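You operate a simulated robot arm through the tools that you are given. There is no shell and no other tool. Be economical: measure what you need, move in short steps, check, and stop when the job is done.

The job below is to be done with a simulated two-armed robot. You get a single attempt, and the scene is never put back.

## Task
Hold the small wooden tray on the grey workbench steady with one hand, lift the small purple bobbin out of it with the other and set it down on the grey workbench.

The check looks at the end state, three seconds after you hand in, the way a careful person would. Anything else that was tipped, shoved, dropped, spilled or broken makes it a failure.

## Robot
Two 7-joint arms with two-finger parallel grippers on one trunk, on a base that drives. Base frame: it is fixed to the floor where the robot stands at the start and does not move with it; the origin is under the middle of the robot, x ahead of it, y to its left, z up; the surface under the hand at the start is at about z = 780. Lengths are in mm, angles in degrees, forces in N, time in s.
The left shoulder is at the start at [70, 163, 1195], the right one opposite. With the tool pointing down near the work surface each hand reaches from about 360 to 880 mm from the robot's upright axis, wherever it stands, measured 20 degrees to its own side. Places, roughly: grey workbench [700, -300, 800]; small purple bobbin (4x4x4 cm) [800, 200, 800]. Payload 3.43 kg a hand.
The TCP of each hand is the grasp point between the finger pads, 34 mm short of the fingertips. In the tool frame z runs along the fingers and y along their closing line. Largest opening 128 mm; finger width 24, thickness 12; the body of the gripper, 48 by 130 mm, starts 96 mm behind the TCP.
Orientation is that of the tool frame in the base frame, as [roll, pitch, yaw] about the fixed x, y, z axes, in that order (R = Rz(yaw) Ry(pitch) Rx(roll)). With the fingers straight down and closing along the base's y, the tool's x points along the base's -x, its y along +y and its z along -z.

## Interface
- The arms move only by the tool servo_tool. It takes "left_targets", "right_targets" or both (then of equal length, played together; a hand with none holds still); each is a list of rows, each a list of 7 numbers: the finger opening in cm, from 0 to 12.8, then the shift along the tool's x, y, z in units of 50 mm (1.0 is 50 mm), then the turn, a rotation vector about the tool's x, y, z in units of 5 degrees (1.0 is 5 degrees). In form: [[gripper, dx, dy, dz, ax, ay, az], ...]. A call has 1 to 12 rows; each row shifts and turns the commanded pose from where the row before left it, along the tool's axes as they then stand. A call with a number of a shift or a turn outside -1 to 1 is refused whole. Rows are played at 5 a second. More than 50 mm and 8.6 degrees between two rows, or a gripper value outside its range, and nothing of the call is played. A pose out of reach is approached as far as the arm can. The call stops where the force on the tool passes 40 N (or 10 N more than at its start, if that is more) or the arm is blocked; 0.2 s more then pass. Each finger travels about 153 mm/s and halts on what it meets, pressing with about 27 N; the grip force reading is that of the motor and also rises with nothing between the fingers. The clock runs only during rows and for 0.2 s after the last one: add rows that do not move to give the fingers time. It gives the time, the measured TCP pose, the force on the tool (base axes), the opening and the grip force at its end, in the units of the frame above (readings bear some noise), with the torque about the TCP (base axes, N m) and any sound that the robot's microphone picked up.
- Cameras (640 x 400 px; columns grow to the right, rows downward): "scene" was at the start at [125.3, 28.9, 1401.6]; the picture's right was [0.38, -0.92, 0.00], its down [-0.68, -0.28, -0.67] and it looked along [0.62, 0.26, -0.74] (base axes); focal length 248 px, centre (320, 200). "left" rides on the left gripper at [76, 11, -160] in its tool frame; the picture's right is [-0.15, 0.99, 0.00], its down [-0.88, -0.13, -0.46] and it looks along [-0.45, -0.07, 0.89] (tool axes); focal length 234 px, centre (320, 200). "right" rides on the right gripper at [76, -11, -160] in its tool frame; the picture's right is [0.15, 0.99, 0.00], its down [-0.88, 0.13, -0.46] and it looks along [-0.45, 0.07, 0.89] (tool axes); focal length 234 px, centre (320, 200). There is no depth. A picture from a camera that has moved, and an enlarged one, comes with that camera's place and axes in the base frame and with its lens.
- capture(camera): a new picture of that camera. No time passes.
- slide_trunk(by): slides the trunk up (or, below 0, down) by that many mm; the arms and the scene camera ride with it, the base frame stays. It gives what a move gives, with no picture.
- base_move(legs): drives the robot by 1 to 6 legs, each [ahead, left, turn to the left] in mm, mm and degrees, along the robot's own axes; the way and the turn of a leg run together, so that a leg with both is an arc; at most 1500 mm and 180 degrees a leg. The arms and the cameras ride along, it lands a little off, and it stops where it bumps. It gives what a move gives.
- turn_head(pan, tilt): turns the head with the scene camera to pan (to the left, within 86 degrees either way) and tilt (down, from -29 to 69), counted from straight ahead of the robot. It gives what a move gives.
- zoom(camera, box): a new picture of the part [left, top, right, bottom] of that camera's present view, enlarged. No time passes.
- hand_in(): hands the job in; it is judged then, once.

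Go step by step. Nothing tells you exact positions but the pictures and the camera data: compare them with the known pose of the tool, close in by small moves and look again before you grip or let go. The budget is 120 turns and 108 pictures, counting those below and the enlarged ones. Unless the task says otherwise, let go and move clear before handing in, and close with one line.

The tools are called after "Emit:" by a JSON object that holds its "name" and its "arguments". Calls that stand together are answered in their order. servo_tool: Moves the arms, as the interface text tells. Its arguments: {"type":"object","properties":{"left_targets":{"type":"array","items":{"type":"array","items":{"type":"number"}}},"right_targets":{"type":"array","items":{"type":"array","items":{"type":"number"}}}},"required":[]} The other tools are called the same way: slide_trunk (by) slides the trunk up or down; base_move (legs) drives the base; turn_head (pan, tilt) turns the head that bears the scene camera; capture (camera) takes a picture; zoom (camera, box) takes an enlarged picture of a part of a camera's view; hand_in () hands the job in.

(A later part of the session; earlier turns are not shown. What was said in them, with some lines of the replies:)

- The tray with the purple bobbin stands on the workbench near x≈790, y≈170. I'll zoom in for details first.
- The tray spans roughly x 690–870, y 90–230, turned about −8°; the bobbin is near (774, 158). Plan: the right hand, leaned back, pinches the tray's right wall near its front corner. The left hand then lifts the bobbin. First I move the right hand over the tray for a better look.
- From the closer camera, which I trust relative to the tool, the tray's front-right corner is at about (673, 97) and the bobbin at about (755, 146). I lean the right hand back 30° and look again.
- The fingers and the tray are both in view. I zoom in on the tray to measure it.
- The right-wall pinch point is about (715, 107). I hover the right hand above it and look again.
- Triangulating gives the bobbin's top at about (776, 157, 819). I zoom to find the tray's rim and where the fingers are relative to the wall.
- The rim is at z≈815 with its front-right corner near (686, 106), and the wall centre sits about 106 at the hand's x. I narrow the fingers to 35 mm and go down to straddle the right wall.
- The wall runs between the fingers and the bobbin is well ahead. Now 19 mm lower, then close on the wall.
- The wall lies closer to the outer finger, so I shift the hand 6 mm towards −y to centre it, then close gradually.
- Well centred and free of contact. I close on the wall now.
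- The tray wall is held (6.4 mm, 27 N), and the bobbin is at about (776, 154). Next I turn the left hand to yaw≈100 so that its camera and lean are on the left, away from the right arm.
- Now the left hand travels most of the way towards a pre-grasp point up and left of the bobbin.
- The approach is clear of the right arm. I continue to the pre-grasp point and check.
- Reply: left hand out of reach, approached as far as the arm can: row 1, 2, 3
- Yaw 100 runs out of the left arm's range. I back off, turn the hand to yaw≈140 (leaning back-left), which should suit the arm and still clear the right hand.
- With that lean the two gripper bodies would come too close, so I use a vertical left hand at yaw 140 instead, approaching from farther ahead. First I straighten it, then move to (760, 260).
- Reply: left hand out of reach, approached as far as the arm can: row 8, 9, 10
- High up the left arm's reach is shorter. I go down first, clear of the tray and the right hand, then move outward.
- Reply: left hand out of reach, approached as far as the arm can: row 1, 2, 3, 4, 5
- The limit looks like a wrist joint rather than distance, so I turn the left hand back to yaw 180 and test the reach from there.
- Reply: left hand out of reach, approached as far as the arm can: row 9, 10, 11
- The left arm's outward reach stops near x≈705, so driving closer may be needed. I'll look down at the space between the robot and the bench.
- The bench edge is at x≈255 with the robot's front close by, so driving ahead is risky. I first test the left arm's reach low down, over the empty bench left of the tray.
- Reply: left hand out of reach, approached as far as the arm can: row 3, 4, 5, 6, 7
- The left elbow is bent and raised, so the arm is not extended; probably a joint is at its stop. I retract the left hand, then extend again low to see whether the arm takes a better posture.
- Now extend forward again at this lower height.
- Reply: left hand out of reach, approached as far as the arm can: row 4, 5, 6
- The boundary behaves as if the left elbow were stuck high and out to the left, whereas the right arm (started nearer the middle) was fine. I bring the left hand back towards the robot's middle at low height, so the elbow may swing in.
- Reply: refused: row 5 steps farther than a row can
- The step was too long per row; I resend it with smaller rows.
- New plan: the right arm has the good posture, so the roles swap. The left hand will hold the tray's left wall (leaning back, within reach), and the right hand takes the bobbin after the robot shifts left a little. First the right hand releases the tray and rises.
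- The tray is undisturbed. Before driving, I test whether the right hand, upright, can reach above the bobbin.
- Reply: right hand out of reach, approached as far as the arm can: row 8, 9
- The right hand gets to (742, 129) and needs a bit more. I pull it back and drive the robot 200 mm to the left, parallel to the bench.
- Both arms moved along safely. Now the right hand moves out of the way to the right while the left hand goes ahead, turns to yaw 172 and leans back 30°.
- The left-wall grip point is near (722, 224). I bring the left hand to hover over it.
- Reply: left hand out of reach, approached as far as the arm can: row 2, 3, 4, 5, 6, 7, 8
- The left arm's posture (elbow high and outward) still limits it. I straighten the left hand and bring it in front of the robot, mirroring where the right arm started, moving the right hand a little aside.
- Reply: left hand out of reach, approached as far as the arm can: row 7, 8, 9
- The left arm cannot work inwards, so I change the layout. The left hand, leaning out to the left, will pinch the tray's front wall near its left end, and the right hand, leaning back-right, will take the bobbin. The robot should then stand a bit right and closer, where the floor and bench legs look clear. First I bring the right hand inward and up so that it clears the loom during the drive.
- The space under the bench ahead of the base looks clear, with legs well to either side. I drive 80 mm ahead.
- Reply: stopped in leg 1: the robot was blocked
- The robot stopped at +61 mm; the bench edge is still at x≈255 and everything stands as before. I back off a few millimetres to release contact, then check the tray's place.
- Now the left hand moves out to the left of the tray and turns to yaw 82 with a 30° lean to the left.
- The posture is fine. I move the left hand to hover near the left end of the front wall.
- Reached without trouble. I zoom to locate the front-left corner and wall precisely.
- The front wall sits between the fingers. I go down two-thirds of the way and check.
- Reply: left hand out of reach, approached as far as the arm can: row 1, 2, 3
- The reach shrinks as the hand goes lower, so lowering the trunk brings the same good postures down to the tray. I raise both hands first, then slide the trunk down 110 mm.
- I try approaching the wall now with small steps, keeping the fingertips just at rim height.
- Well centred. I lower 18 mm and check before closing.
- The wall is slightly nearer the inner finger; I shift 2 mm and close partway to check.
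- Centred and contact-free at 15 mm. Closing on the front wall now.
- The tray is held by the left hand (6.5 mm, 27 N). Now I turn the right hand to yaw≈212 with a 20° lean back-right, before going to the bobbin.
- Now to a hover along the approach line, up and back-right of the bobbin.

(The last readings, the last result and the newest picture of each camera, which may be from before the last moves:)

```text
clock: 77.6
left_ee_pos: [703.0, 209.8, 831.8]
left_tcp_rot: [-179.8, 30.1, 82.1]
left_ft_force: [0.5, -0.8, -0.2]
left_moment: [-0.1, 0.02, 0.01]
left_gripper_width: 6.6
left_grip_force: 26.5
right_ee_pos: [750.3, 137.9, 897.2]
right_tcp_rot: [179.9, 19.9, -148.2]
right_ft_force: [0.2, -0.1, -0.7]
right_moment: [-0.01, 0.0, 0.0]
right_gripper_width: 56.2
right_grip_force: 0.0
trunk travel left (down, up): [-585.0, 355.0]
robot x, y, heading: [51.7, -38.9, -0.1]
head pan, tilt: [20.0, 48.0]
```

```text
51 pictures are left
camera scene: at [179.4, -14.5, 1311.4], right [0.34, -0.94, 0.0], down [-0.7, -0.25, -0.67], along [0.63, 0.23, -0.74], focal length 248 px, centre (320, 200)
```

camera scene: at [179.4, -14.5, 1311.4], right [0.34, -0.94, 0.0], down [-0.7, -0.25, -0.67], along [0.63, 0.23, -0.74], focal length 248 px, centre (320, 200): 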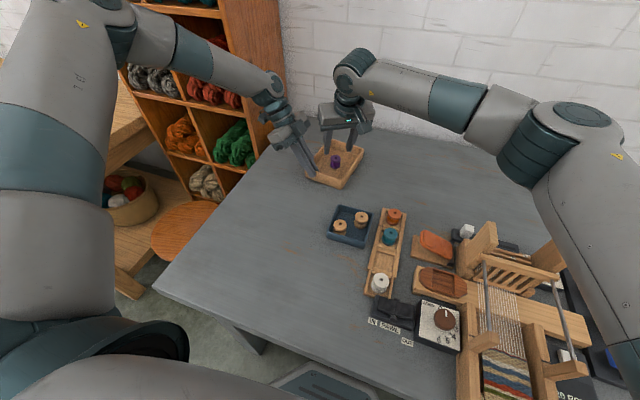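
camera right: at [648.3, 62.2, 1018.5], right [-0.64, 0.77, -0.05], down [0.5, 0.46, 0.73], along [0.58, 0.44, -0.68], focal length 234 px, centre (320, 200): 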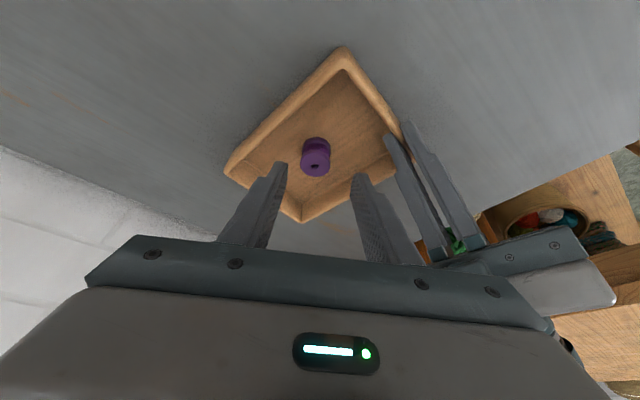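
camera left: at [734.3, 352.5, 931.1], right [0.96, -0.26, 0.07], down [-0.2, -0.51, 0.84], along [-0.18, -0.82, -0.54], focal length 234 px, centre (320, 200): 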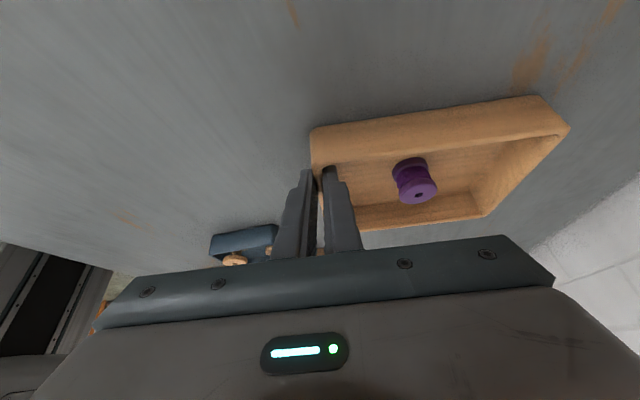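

Bobbin lies on the hand's midline. I go in about 45 mm along the approach and look again.

Emit:
{"name": "servo_tool", "arguments": {"right_targets": [[5.6, -0.01, 0.003, 0.3, 0, 0, 0], [5.6, -0.01, 0.003, 0.3, 0, 0, 0], [5.6, 0, 0, 0.3, 0, 0, 0], [5.6, 0, 0, 0, 0, 0, 0]]}}

Emit:
{"name": "zoom", "arguments": {"camera": "right", "box": [200, 90, 456, 250]}}

Emit:
{"name": "zoom", "arguments": {"camera": "left", "box": [280, 70, 536, 230]}}

Emit:
{"name": "zoom", "arguments": {"camera": "scene", "box": [250, 50, 410, 200]}}

```text
clock: 78.6
left_ee_pos: [702.3, 210.0, 832.2]
left_tcp_rot: [-179.9, 30.1, 82.0]
left_ft_force: [-1.4, -0.3, 0.3]
left_moment: [0.0, 0.02, 0.0]
left_gripper_width: 6.5
left_grip_force: 26.6
right_ee_pos: [762.3, 149.2, 852.6]
right_tcp_rot: [179.9, 19.9, -148.2]
right_ft_force: [0.3, 0.8, -0.3]
right_moment: [-0.04, -0.01, 0.0]
right_gripper_width: 56.2
right_grip_force: 0.1
trunk travel left (down, up): [-585.0, 355.0]
robot x, y, heading: [54.8, -40.3, 0.1]
head pan, tilt: [20.0, 48.0]
```

```text
2.50 times, centred on (328, 170) of right
camera zoom: at [661.8, 73.3, 975.3], right [-0.64, 0.77, -0.05], down [0.5, 0.46, 0.73], along [0.58, 0.44, -0.68], focal length 585 px, centre (300, 275)
```

zoom: 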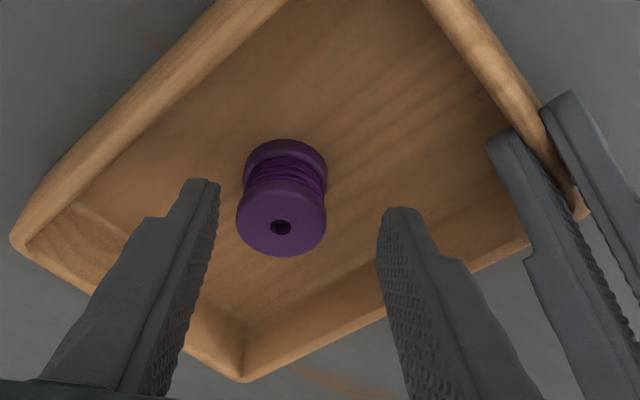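

```text
2.50 times, centred on (408, 150) of left
camera zoom: at [734.2, 352.6, 931.1], right [0.96, -0.26, 0.07], down [-0.2, -0.51, 0.84], along [-0.18, -0.82, -0.54], focal length 585 px, centre (100, 325)
```

zoom: 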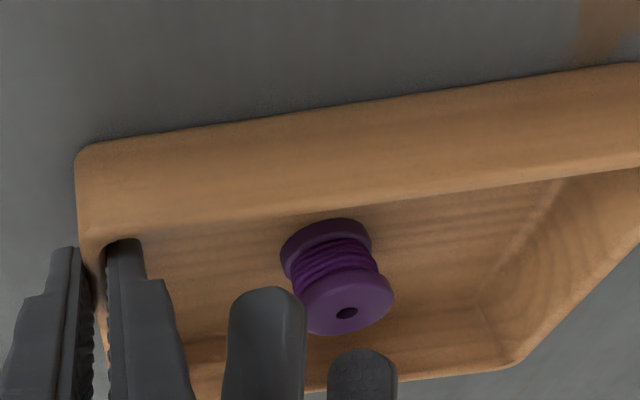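

```text
2.67 times, centred on (330, 125) of scene
camera zoom: at [179.3, -13.7, 1311.4], right [0.34, -0.94, 0.0], down [-0.7, -0.25, -0.67], along [0.63, 0.23, -0.74], focal length 660 px, centre (293, 400)
```

zoom: 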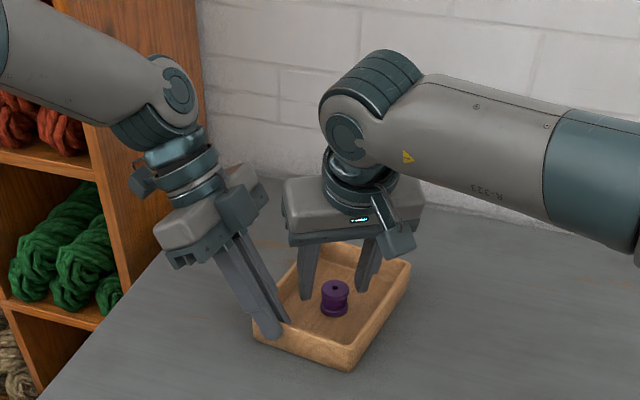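

Seen from the right camera, the bobbin is about 6 mm off the midline towards the hand's −y side. I correct that sideways, still above it, and check.

Emit:
{"name": "servo_tool", "arguments": {"right_targets": [[5.6, 0.02, -0.11, 0, 0, 0, 0], [5.6, 0, 0, 0, 0, 0, 0]]}}

Emit:
{"name": "zoom", "arguments": {"camera": "right", "box": [200, 90, 456, 250]}}

```text
clock: 79.2
left_ee_pos: [702.2, 210.8, 833.6]
left_tcp_rot: [-180.0, 30.2, 81.9]
left_ft_force: [0.1, 1.0, 0.8]
left_moment: [-0.04, 0.0, -0.05]
left_gripper_width: 6.4
left_grip_force: 26.5
right_ee_pos: [764.9, 144.6, 852.2]
right_tcp_rot: [180.0, 19.9, -148.2]
right_ft_force: [-0.2, 0.0, -0.4]
right_moment: [0.02, -0.03, 0.02]
right_gripper_width: 56.2
right_grip_force: 0.1
trunk travel left (down, up): [-585.0, 355.0]
robot x, y, heading: [51.1, -38.9, -0.2]
head pan, tilt: [20.0, 48.0]
```

```text
2.50 times, centred on (328, 170) of right
camera zoom: at [663.5, 68.1, 975.1], right [-0.64, 0.77, -0.05], down [0.5, 0.46, 0.73], along [0.58, 0.44, -0.68], focal length 585 px, centre (300, 275)
```

zoom: 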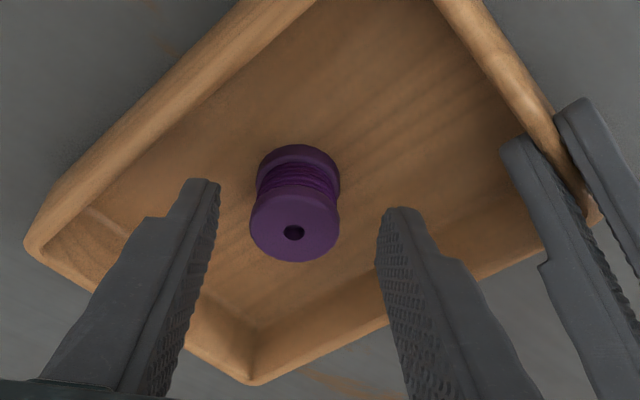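

Centred now. I go in the last 24 mm and check before gripping.

Emit:
{"name": "servo_tool", "arguments": {"right_targets": [[5.6, 0.02, -0.02, 0.24, 0, 0, 0], [5.6, 0.02, 0, 0.24, 0, 0, 0], [5.6, 0, 0, 0, 0, 0, 0]]}}

Emit:
{"name": "zoom", "arguments": {"camera": "right", "box": [200, 90, 456, 250]}}

Emit:
{"name": "zoom", "arguments": {"camera": "scene", "box": [250, 100, 410, 200]}}

```text
clock: 80.0
left_ee_pos: [702.5, 210.2, 833.6]
left_tcp_rot: [-179.9, 30.1, 82.0]
left_ft_force: [-0.8, -0.6, 0.5]
left_moment: [-0.03, -0.01, -0.03]
left_gripper_width: 6.3
left_grip_force: 27.2
right_ee_pos: [769.9, 147.4, 828.8]
right_tcp_rot: [179.7, 19.9, -148.4]
right_ft_force: [0.2, -0.4, 0.5]
right_moment: [0.01, 0.01, -0.03]
right_gripper_width: 56.3
right_grip_force: 0.1
trunk travel left (down, up): [-585.0, 355.0]
robot x, y, heading: [54.5, -41.6, -0.4]
head pan, tilt: [20.0, 48.0]
```

```text
2.50 times, centred on (328, 170) of right
camera zoom: at [669.3, 70.9, 950.9], right [-0.64, 0.77, -0.05], down [0.5, 0.46, 0.73], along [0.58, 0.44, -0.68], focal length 585 px, centre (300, 275)
```

zoom: 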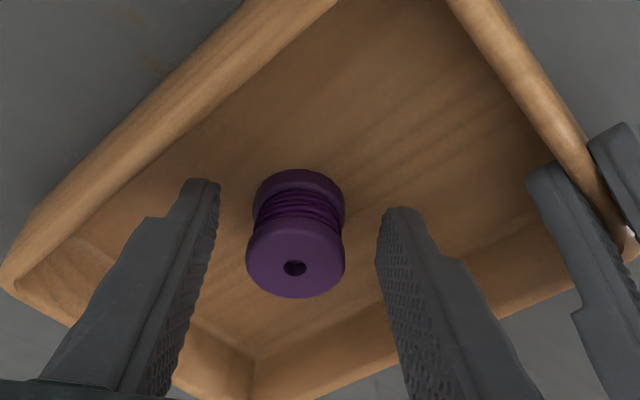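

```text
4.00 times, centred on (330, 150) of scene
camera zoom: at [179.3, -13.8, 1311.4], right [0.34, -0.94, 0.0], down [-0.7, -0.25, -0.67], along [0.63, 0.23, -0.74], focal length 990 px, centre (280, 400)
```

zoom: 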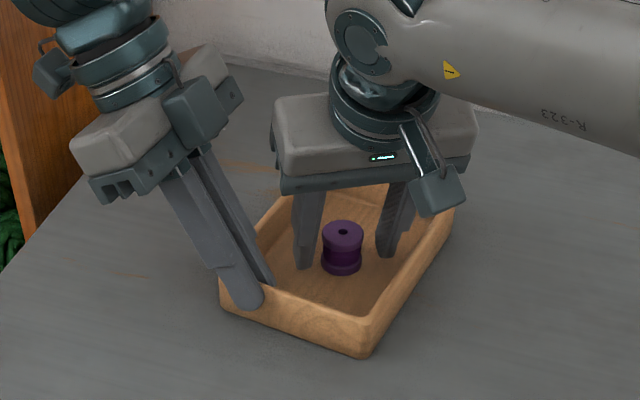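

The bobbin is centred between the fingers, tips near its base. Closing gently.

Emit:
{"name": "servo_tool", "arguments": {"right_targets": [[4.6, 0, 0, 0, 0, 0, 0], [4, 0, 0, 0, 0, 0, 0], [3.6, 0, 0, 0, 0, 0, 0], [3.2, 0, 0, 0, 0, 0, 0], [2.6, 0, 0, 0, 0, 0, 0], [2, 0, 0, 0, 0, 0, 0], [2, 0, 0, 0, 0, 0, 0]]}}

Emit:
{"name": "zoom", "arguments": {"camera": "right", "box": [200, 90, 456, 250]}}

```text
clock: 81.6
left_ee_pos: [701.9, 210.1, 832.8]
left_tcp_rot: [-180.0, 30.1, 81.9]
left_ft_force: [-0.3, 0.1, 0.5]
left_moment: [-0.02, 0.01, -0.01]
left_gripper_width: 6.5
left_grip_force: 26.9
right_ee_pos: [770.7, 146.8, 828.2]
right_tcp_rot: [179.9, 19.9, -148.2]
right_ft_force: [0.0, 0.3, -0.3]
right_moment: [0.02, -0.04, -0.02]
right_gripper_width: 32.2
right_grip_force: 26.6
trunk travel left (down, up): [-585.0, 355.0]
robot x, y, heading: [51.5, -37.7, -0.3]
head pan, tilt: [20.0, 48.0]
```

```text
2.50 times, centred on (328, 170) of right
camera zoom: at [669.2, 71.0, 951.1], right [-0.64, 0.77, -0.05], down [0.5, 0.46, 0.73], along [0.58, 0.44, -0.68], focal length 585 px, centre (300, 275)
```

zoom: 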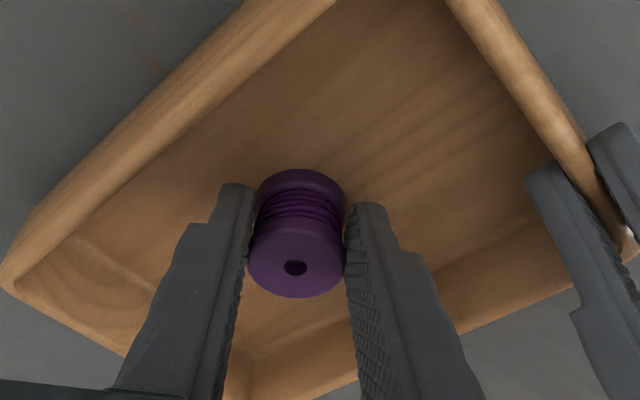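

Gripped at 32 mm. Lifting straight up 80 mm.

Emit:
{"name": "servo_tool", "arguments": {"right_targets": [[2, -0.137, 0, -0.376, 0, 0, 0], [2, -0.137, 0, -0.376, 0, 0, 0], [2, -0.137, 0, -0.376, 0, 0, 0], [2, -0.137, 0, -0.376, 0, 0, 0], [2, 0, 0, 0, 0, 0, 0]]}}

Emit:
{"name": "capture", "arguments": {"camera": "right"}}

Emit:
{"name": "zoom", "arguments": {"camera": "scene", "box": [250, 50, 410, 200]}}

```text
clock: 82.8
left_ee_pos: [701.5, 210.3, 832.9]
left_tcp_rot: [-179.9, 30.0, 81.9]
left_ft_force: [-1.1, -0.1, 0.7]
left_moment: [-0.02, 0.02, -0.03]
left_gripper_width: 6.3
left_grip_force: 26.9
right_ee_pos: [771.6, 144.6, 911.6]
right_tcp_rot: [180.0, 20.0, -148.1]
right_ft_force: [0.6, -0.2, -1.0]
right_moment: [0.01, -0.02, 0.0]
right_gripper_width: 32.3
right_grip_force: 26.9
trunk travel left (down, up): [-585.0, 355.0]
robot x, y, heading: [52.6, -41.1, -0.1]
head pan, tilt: [20.0, 48.0]
```

```text
43 pictures are left
camera right: at [671.6, 69.7, 1033.5], right [-0.64, 0.77, -0.05], down [0.5, 0.46, 0.73], along [0.58, 0.44, -0.68], focal length 234 px, centre (320, 200)
```

right: 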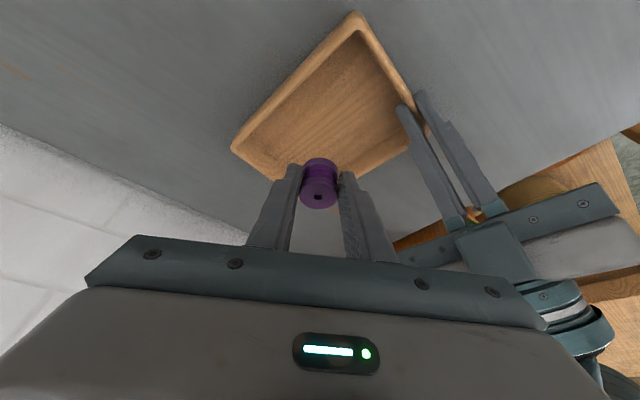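

```text
2.67 times, centred on (330, 125) of scene
camera zoom: at [179.3, -13.8, 1311.4], right [0.34, -0.94, 0.0], down [-0.7, -0.25, -0.67], along [0.63, 0.23, -0.74], focal length 660 px, centre (293, 400)
```

zoom: 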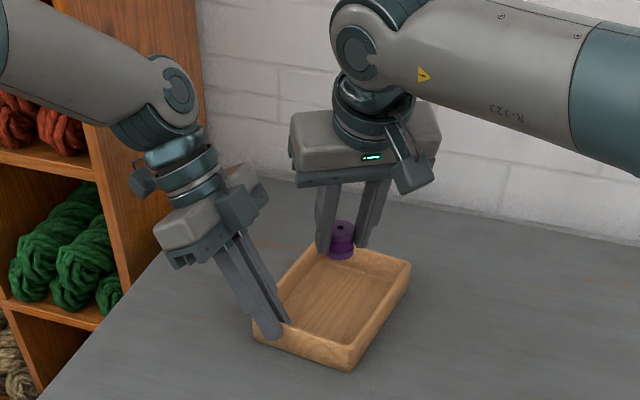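

The bobbin is out and upright; the tray stayed put. I carry it to the right over the free bench.

Emit:
{"name": "servo_tool", "arguments": {"right_targets": [[2, 0.393, -0.535, -0.1435, 0, 0, 0], [2, 0.393, -0.535, -0.1435, 0, 0, 0], [2, 0.393, -0.535, -0.1435, 0, 0, 0], [2, 0.393, -0.535, -0.1435, 0, 0, 0], [2, 0, 0, 0, 0, 0, 0]]}}

Emit:
{"name": "capture", "arguments": {"camera": "right"}}

Emit:
{"name": "capture", "arguments": {"camera": "scene"}}

```text
clock: 84.0
left_ee_pos: [702.1, 211.4, 833.5]
left_tcp_rot: [-180.0, 30.1, 82.1]
left_ft_force: [0.0, -0.6, 0.3]
left_moment: [0.07, -0.02, -0.01]
left_gripper_width: 6.2
left_grip_force: 27.0
right_ee_pos: [756.3, 11.7, 910.1]
right_tcp_rot: [179.8, 19.9, -148.2]
right_ft_force: [0.6, 0.6, -0.9]
right_moment: [-0.02, 0.0, 0.01]
right_gripper_width: 31.9
right_grip_force: 26.6
trunk travel left (down, up): [-585.0, 355.0]
robot x, y, heading: [54.5, -41.0, -0.1]
head pan, tilt: [20.0, 48.0]
```

```text
41 pictures are left
camera right: at [654.2, -63.7, 1032.6], right [-0.64, 0.77, -0.05], down [0.5, 0.46, 0.73], along [0.58, 0.44, -0.68], focal length 234 px, centre (320, 200)
```

right: 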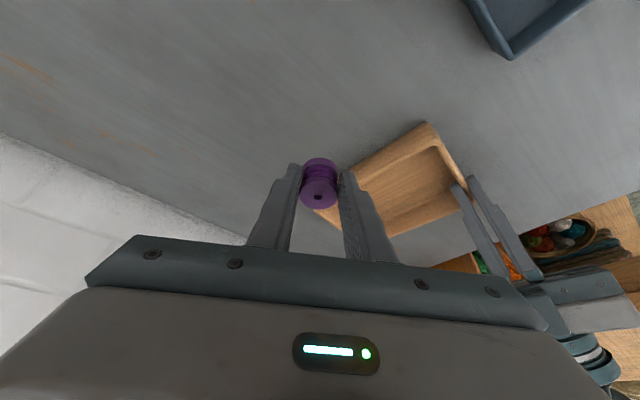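

```text
40 pictures are left
camera scene: at [179.3, -13.2, 1311.4], right [0.34, -0.94, 0.0], down [-0.7, -0.25, -0.67], along [0.63, 0.23, -0.74], focal length 248 px, centre (320, 200)
```

scene: 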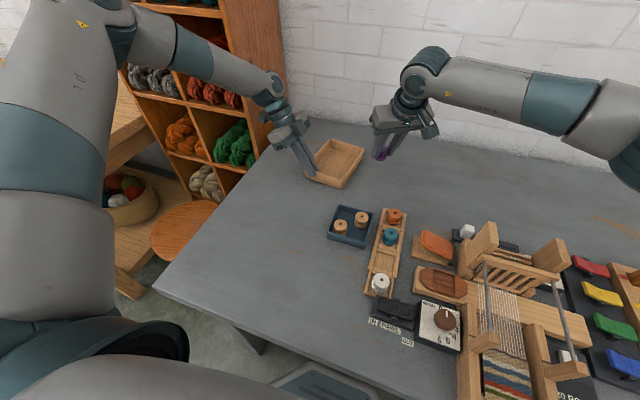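

The spot below is clear. I lower 80 mm and check.

Emit:
{"name": "servo_tool", "arguments": {"right_targets": [[2, 0.137, 0, 0.376, 0, 0, 0], [2, 0.137, 0, 0.376, 0, 0, 0], [2, 0.137, 0, 0.376, 0, 0, 0], [2, 0.137, 0, 0.376, 0, 0, 0], [2, 0, 0, 0, 0, 0, 0]]}}

Emit:
{"name": "zoom", "arguments": {"camera": "right", "box": [200, 90, 456, 250]}}

Emit:
{"name": "zoom", "arguments": {"camera": "scene", "box": [330, 90, 490, 190]}}

```text
clock: 85.2
left_ee_pos: [702.3, 210.3, 832.9]
left_tcp_rot: [180.0, 30.0, 82.0]
left_ft_force: [-0.4, -0.2, 0.9]
left_moment: [-0.04, -0.03, -0.02]
left_gripper_width: 6.2
left_grip_force: 26.5
right_ee_pos: [757.0, 8.7, 829.6]
right_tcp_rot: [179.8, 19.9, -148.2]
right_ft_force: [-0.7, 0.2, 0.4]
right_moment: [0.01, 0.02, 0.01]
right_gripper_width: 32.2
right_grip_force: 27.7
trunk travel left (down, up): [-585.0, 355.0]
robot x, y, heading: [53.9, -39.8, -0.0]
head pan, tilt: [20.0, 48.0]
```

```text
2.50 times, centred on (328, 170) of right
camera zoom: at [655.8, -66.7, 951.8], right [-0.64, 0.77, -0.05], down [0.5, 0.46, 0.73], along [0.58, 0.44, -0.68], focal length 585 px, centre (300, 275)
```

zoom: 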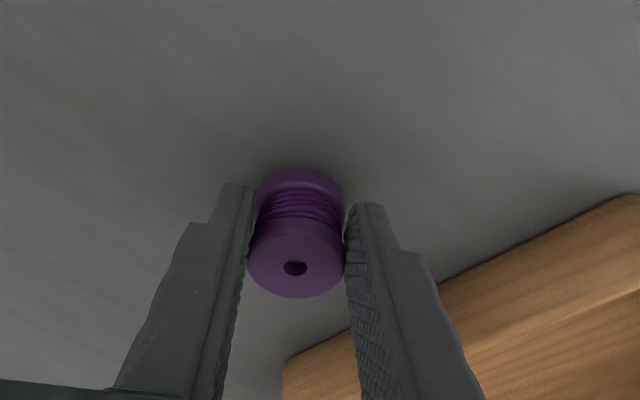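

```text
4.00 times, centred on (410, 140) of scene
camera zoom: at [179.4, -13.8, 1311.4], right [0.34, -0.94, 0.0], down [-0.7, -0.25, -0.67], along [0.63, 0.23, -0.74], focal length 990 px, centre (-40, 440)
```

zoom: 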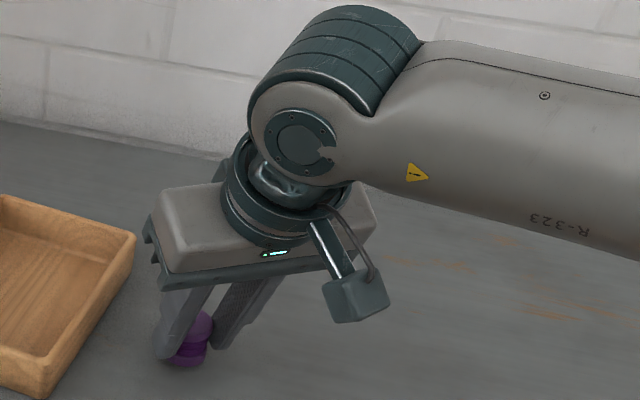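

Just above the bench. I lower in small steps watching the force.

Emit:
{"name": "servo_tool", "arguments": {"right_targets": [[2, 0.0137, 0, 0.0376, 0, 0, 0], [2, 0.0137, 0, 0.0376, 0, 0, 0], [2, 0, 0, 0, 0, 0, 0]]}}

Emit:
{"name": "servo_tool", "arguments": {"right_targets": [[2, 0.0137, 0, 0.0376, 0, 0, 0], [2, 0, 0, 0, 0, 0, 0]]}}

```text
clock: 86.0
left_ee_pos: [702.4, 210.6, 831.6]
left_tcp_rot: [-179.9, 30.2, 82.0]
left_ft_force: [-1.2, 0.0, 0.6]
left_moment: [-0.01, 0.0, -0.02]
left_gripper_width: 6.6
left_grip_force: 26.8
right_ee_pos: [757.1, 9.3, 824.6]
right_tcp_rot: [179.9, 19.8, -148.1]
right_ft_force: [0.1, 0.1, 0.4]
right_moment: [-0.03, -0.01, -0.03]
right_gripper_width: 32.2
right_grip_force: 26.9
trunk travel left (down, up): [-585.0, 355.0]
robot x, y, heading: [53.3, -40.2, -0.3]
head pan, tilt: [20.0, 48.0]
```

```text
clock: 86.6
left_ee_pos: [702.3, 210.7, 832.7]
left_tcp_rot: [-179.9, 30.2, 82.0]
left_ft_force: [-0.2, -0.3, -0.8]
left_moment: [-0.02, -0.02, -0.01]
left_gripper_width: 6.7
left_grip_force: 27.1
right_ee_pos: [756.4, 9.1, 822.7]
right_tcp_rot: [179.9, 19.9, -148.2]
right_ft_force: [-0.3, 0.5, 0.2]
right_moment: [0.02, 0.0, 0.02]
right_gripper_width: 32.1
right_grip_force: 26.8
trunk travel left (down, up): [-585.0, 355.0]
robot x, y, heading: [48.7, -40.4, -0.2]
head pan, tilt: [20.0, 48.0]
```

Emit:
{"name": "servo_tool", "arguments": {"right_targets": [[2, 0.0137, 0, 0.0376, 0, 0, 0], [2, 0, 0, 0, 0, 0, 0]]}}

Emit:
{"name": "zoom", "arguments": {"camera": "left", "box": [320, 130, 640, 330]}}

Emit:
{"name": "zoom", "arguments": {"camera": "right", "box": [256, 110, 384, 190]}}

```text
clock: 87.2
left_ee_pos: [703.5, 209.3, 831.2]
left_tcp_rot: [-179.9, 30.0, 81.9]
left_ft_force: [-0.1, 0.0, -0.3]
left_moment: [-0.03, -0.01, 0.01]
left_gripper_width: 6.7
left_grip_force: 27.1
right_ee_pos: [755.2, 10.0, 822.8]
right_tcp_rot: [179.9, 20.0, -148.4]
right_ft_force: [1.2, -1.3, 5.2]
right_moment: [0.02, -0.12, 0.0]
right_gripper_width: 32.1
right_grip_force: 26.8
trunk travel left (down, up): [-585.0, 355.0]
robot x, y, heading: [49.2, -37.2, 0.1]
head pan, tilt: [20.0, 48.0]
```

```text
2.00 times, centred on (480, 230) of left
camera zoom: at [734.1, 352.4, 931.2], right [0.96, -0.26, 0.07], down [-0.2, -0.51, 0.84], along [-0.18, -0.82, -0.54], focal length 468 px, centre (0, 140)
```

zoom: 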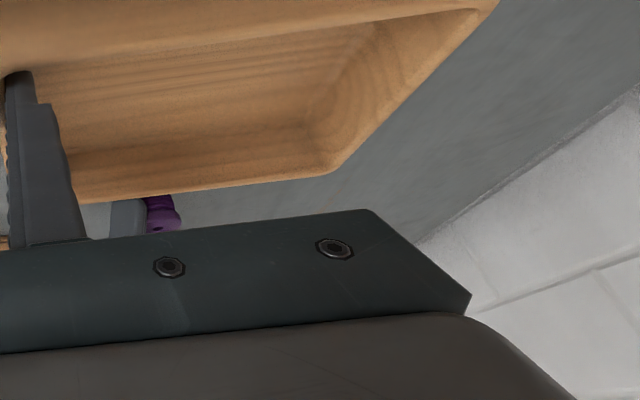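

```text
5.00 times, centred on (320, 150) of right
camera zoom: at [654.4, -66.5, 944.8], right [-0.64, 0.77, -0.05], down [0.5, 0.46, 0.73], along [0.58, 0.44, -0.68], focal length 1171 px, centre (320, 450)
```

zoom: 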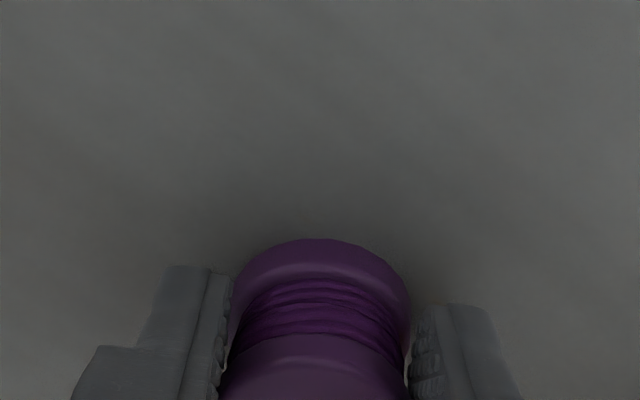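

The bench is felt (about 5 N up), so the bobbin is standing on it. I open the fingers slowly.

Emit:
{"name": "servo_tool", "arguments": {"right_targets": [[3.3, 0, 0, 0, 0, 0, 0], [3.6, 0, 0, 0, 0, 0, 0], [4.2, 0, 0, 0, 0, 0, 0], [5.2, 0, 0, 0, 0, 0, 0], [5.2, 0, 0, 0, 0, 0, 0]]}}

Emit:
{"name": "zoom", "arguments": {"camera": "right", "box": [200, 90, 456, 250]}}

```text
clock: 88.4
left_ee_pos: [703.6, 210.4, 833.3]
left_tcp_rot: [-179.9, 30.1, 81.9]
left_ft_force: [-0.8, -0.1, 0.4]
left_moment: [-0.01, 0.0, -0.03]
left_gripper_width: 6.5
left_grip_force: 26.7
right_ee_pos: [754.8, 8.8, 822.7]
right_tcp_rot: [179.8, 19.9, -148.3]
right_ft_force: [-0.6, -0.1, -0.1]
right_moment: [0.0, 0.0, -0.04]
right_gripper_width: 51.9
right_grip_force: 0.1
trunk travel left (down, up): [-585.0, 355.0]
robot x, y, heading: [51.6, -43.1, -0.1]
head pan, tilt: [20.0, 48.0]
```

```text
2.50 times, centred on (328, 170) of right
camera zoom: at [654.3, -66.2, 944.2], right [-0.64, 0.77, -0.05], down [0.5, 0.46, 0.73], along [0.58, 0.44, -0.68], focal length 585 px, centre (300, 275)
```

zoom: 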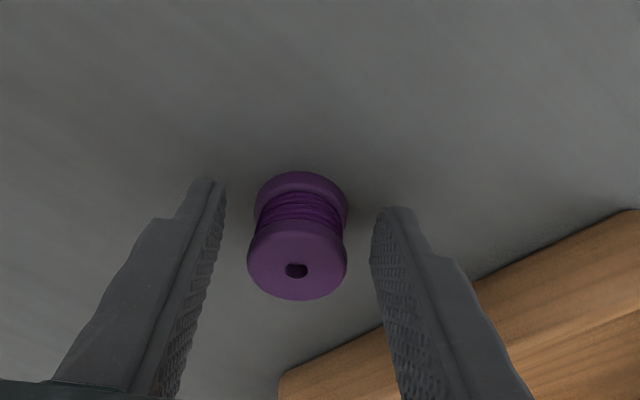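

The bobbin stands free on the bench. The right hand backs off along its axis; then the left opens and rises straight off the tray wall.

Emit:
{"name": "servo_tool", "arguments": {"right_targets": [[5.2, 0, 0, -0.5, 0, 0, 0], [5.2, 0, 0, -0.6, 0, 0, 0], [5.2, 0, 0, -0.6, 0, 0, 0], [5.2, 0, 0, -0.6, 0, 0, 0], [5.2, 0, 0, 0, 0, 0, 0]]}}

Emit:
{"name": "servo_tool", "arguments": {"left_targets": [[0.9, 0, 0, 0, 0, 0, 0], [1.5, 0, 0, 0, 0, 0, 0], [2.4, 0, 0, 0, 0, 0, 0], [2.4, 0, 0, 0, 0, 0, 0], [2.4, -0.25, 0, -0.433, 0, 0, 0], [2.4, -0.25, 0, -0.433, 0, 0, 0], [2.4, -0.25, 0, -0.433, 0, 0, 0], [2.4, 0, 0, -0.6, 0, 0, 0], [2.4, 0, 0, 0, 0, 0, 0]]}}

Emit:
{"name": "capture", "arguments": {"camera": "scene"}}

Emit:
{"name": "capture", "arguments": {"camera": "right"}}

```text
clock: 89.6
left_ee_pos: [703.9, 210.2, 832.5]
left_tcp_rot: [-179.8, 30.1, 82.1]
left_ft_force: [-1.4, -1.0, -0.5]
left_moment: [0.12, 0.03, 0.01]
left_gripper_width: 6.7
left_grip_force: 26.7
right_ee_pos: [724.4, -8.9, 928.8]
right_tcp_rot: [179.9, 20.0, -148.2]
right_ft_force: [0.8, 0.4, 0.4]
right_moment: [0.05, 0.01, 0.01]
right_gripper_width: 52.0
right_grip_force: 0.1
trunk travel left (down, up): [-585.0, 355.0]
robot x, y, heading: [52.7, -38.6, -0.0]
head pan, tilt: [20.0, 48.0]
```

```text
clock: 91.6
left_ee_pos: [707.6, 225.4, 932.4]
left_tcp_rot: [-179.8, 30.0, 82.2]
left_ft_force: [0.9, -0.3, 0.1]
left_moment: [0.03, 0.01, -0.01]
left_gripper_width: 24.2
left_grip_force: 0.0
right_ee_pos: [724.8, -10.4, 928.1]
right_tcp_rot: [179.8, 19.9, -148.2]
right_ft_force: [0.0, -0.6, -0.5]
right_moment: [0.01, 0.0, -0.03]
right_gripper_width: 52.0
right_grip_force: 0.0
trunk travel left (down, up): [-585.0, 355.0]
robot x, y, heading: [54.6, -37.8, -0.5]
head pan, tilt: [20.0, 48.0]
```

```text
34 pictures are left
camera scene: at [179.8, -14.2, 1311.3], right [0.34, -0.94, 0.0], down [-0.7, -0.25, -0.67], along [0.63, 0.23, -0.74], focal length 248 px, centre (320, 200)
```

scene: 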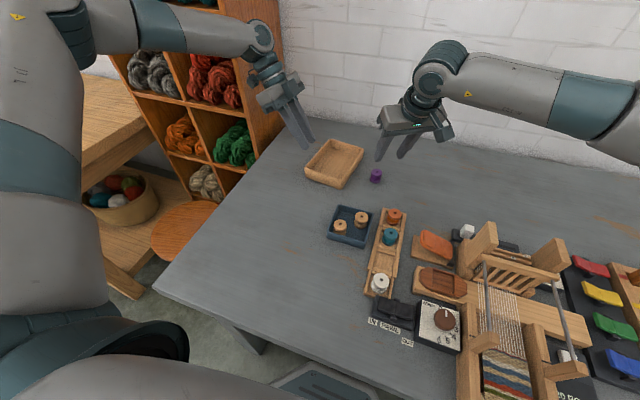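

```text
33 pictures are left
camera right: at [623.6, -84.8, 1050.9], right [-0.64, 0.77, -0.05], down [0.5, 0.46, 0.73], along [0.58, 0.44, -0.68], focal length 234 px, centre (320, 200)
```

right: 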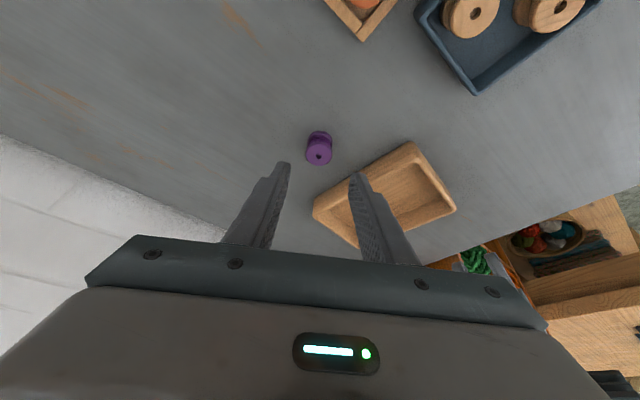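

The purple bobbin stands upright on the grey workbench, the tray is in its place and empty, both hands are clear and nothing else has moved. I hand in.

Emit:
{"name": "hand_in", "arguments": {}}

```text
The job is handed in.
```

The left hand held the tray while the right lifted the purple bobbin out and set it upright on the grey workbench. Both hands then moved clear, and nothing else looks disturbed, though the base was blocked once while driving in and I backed it off.
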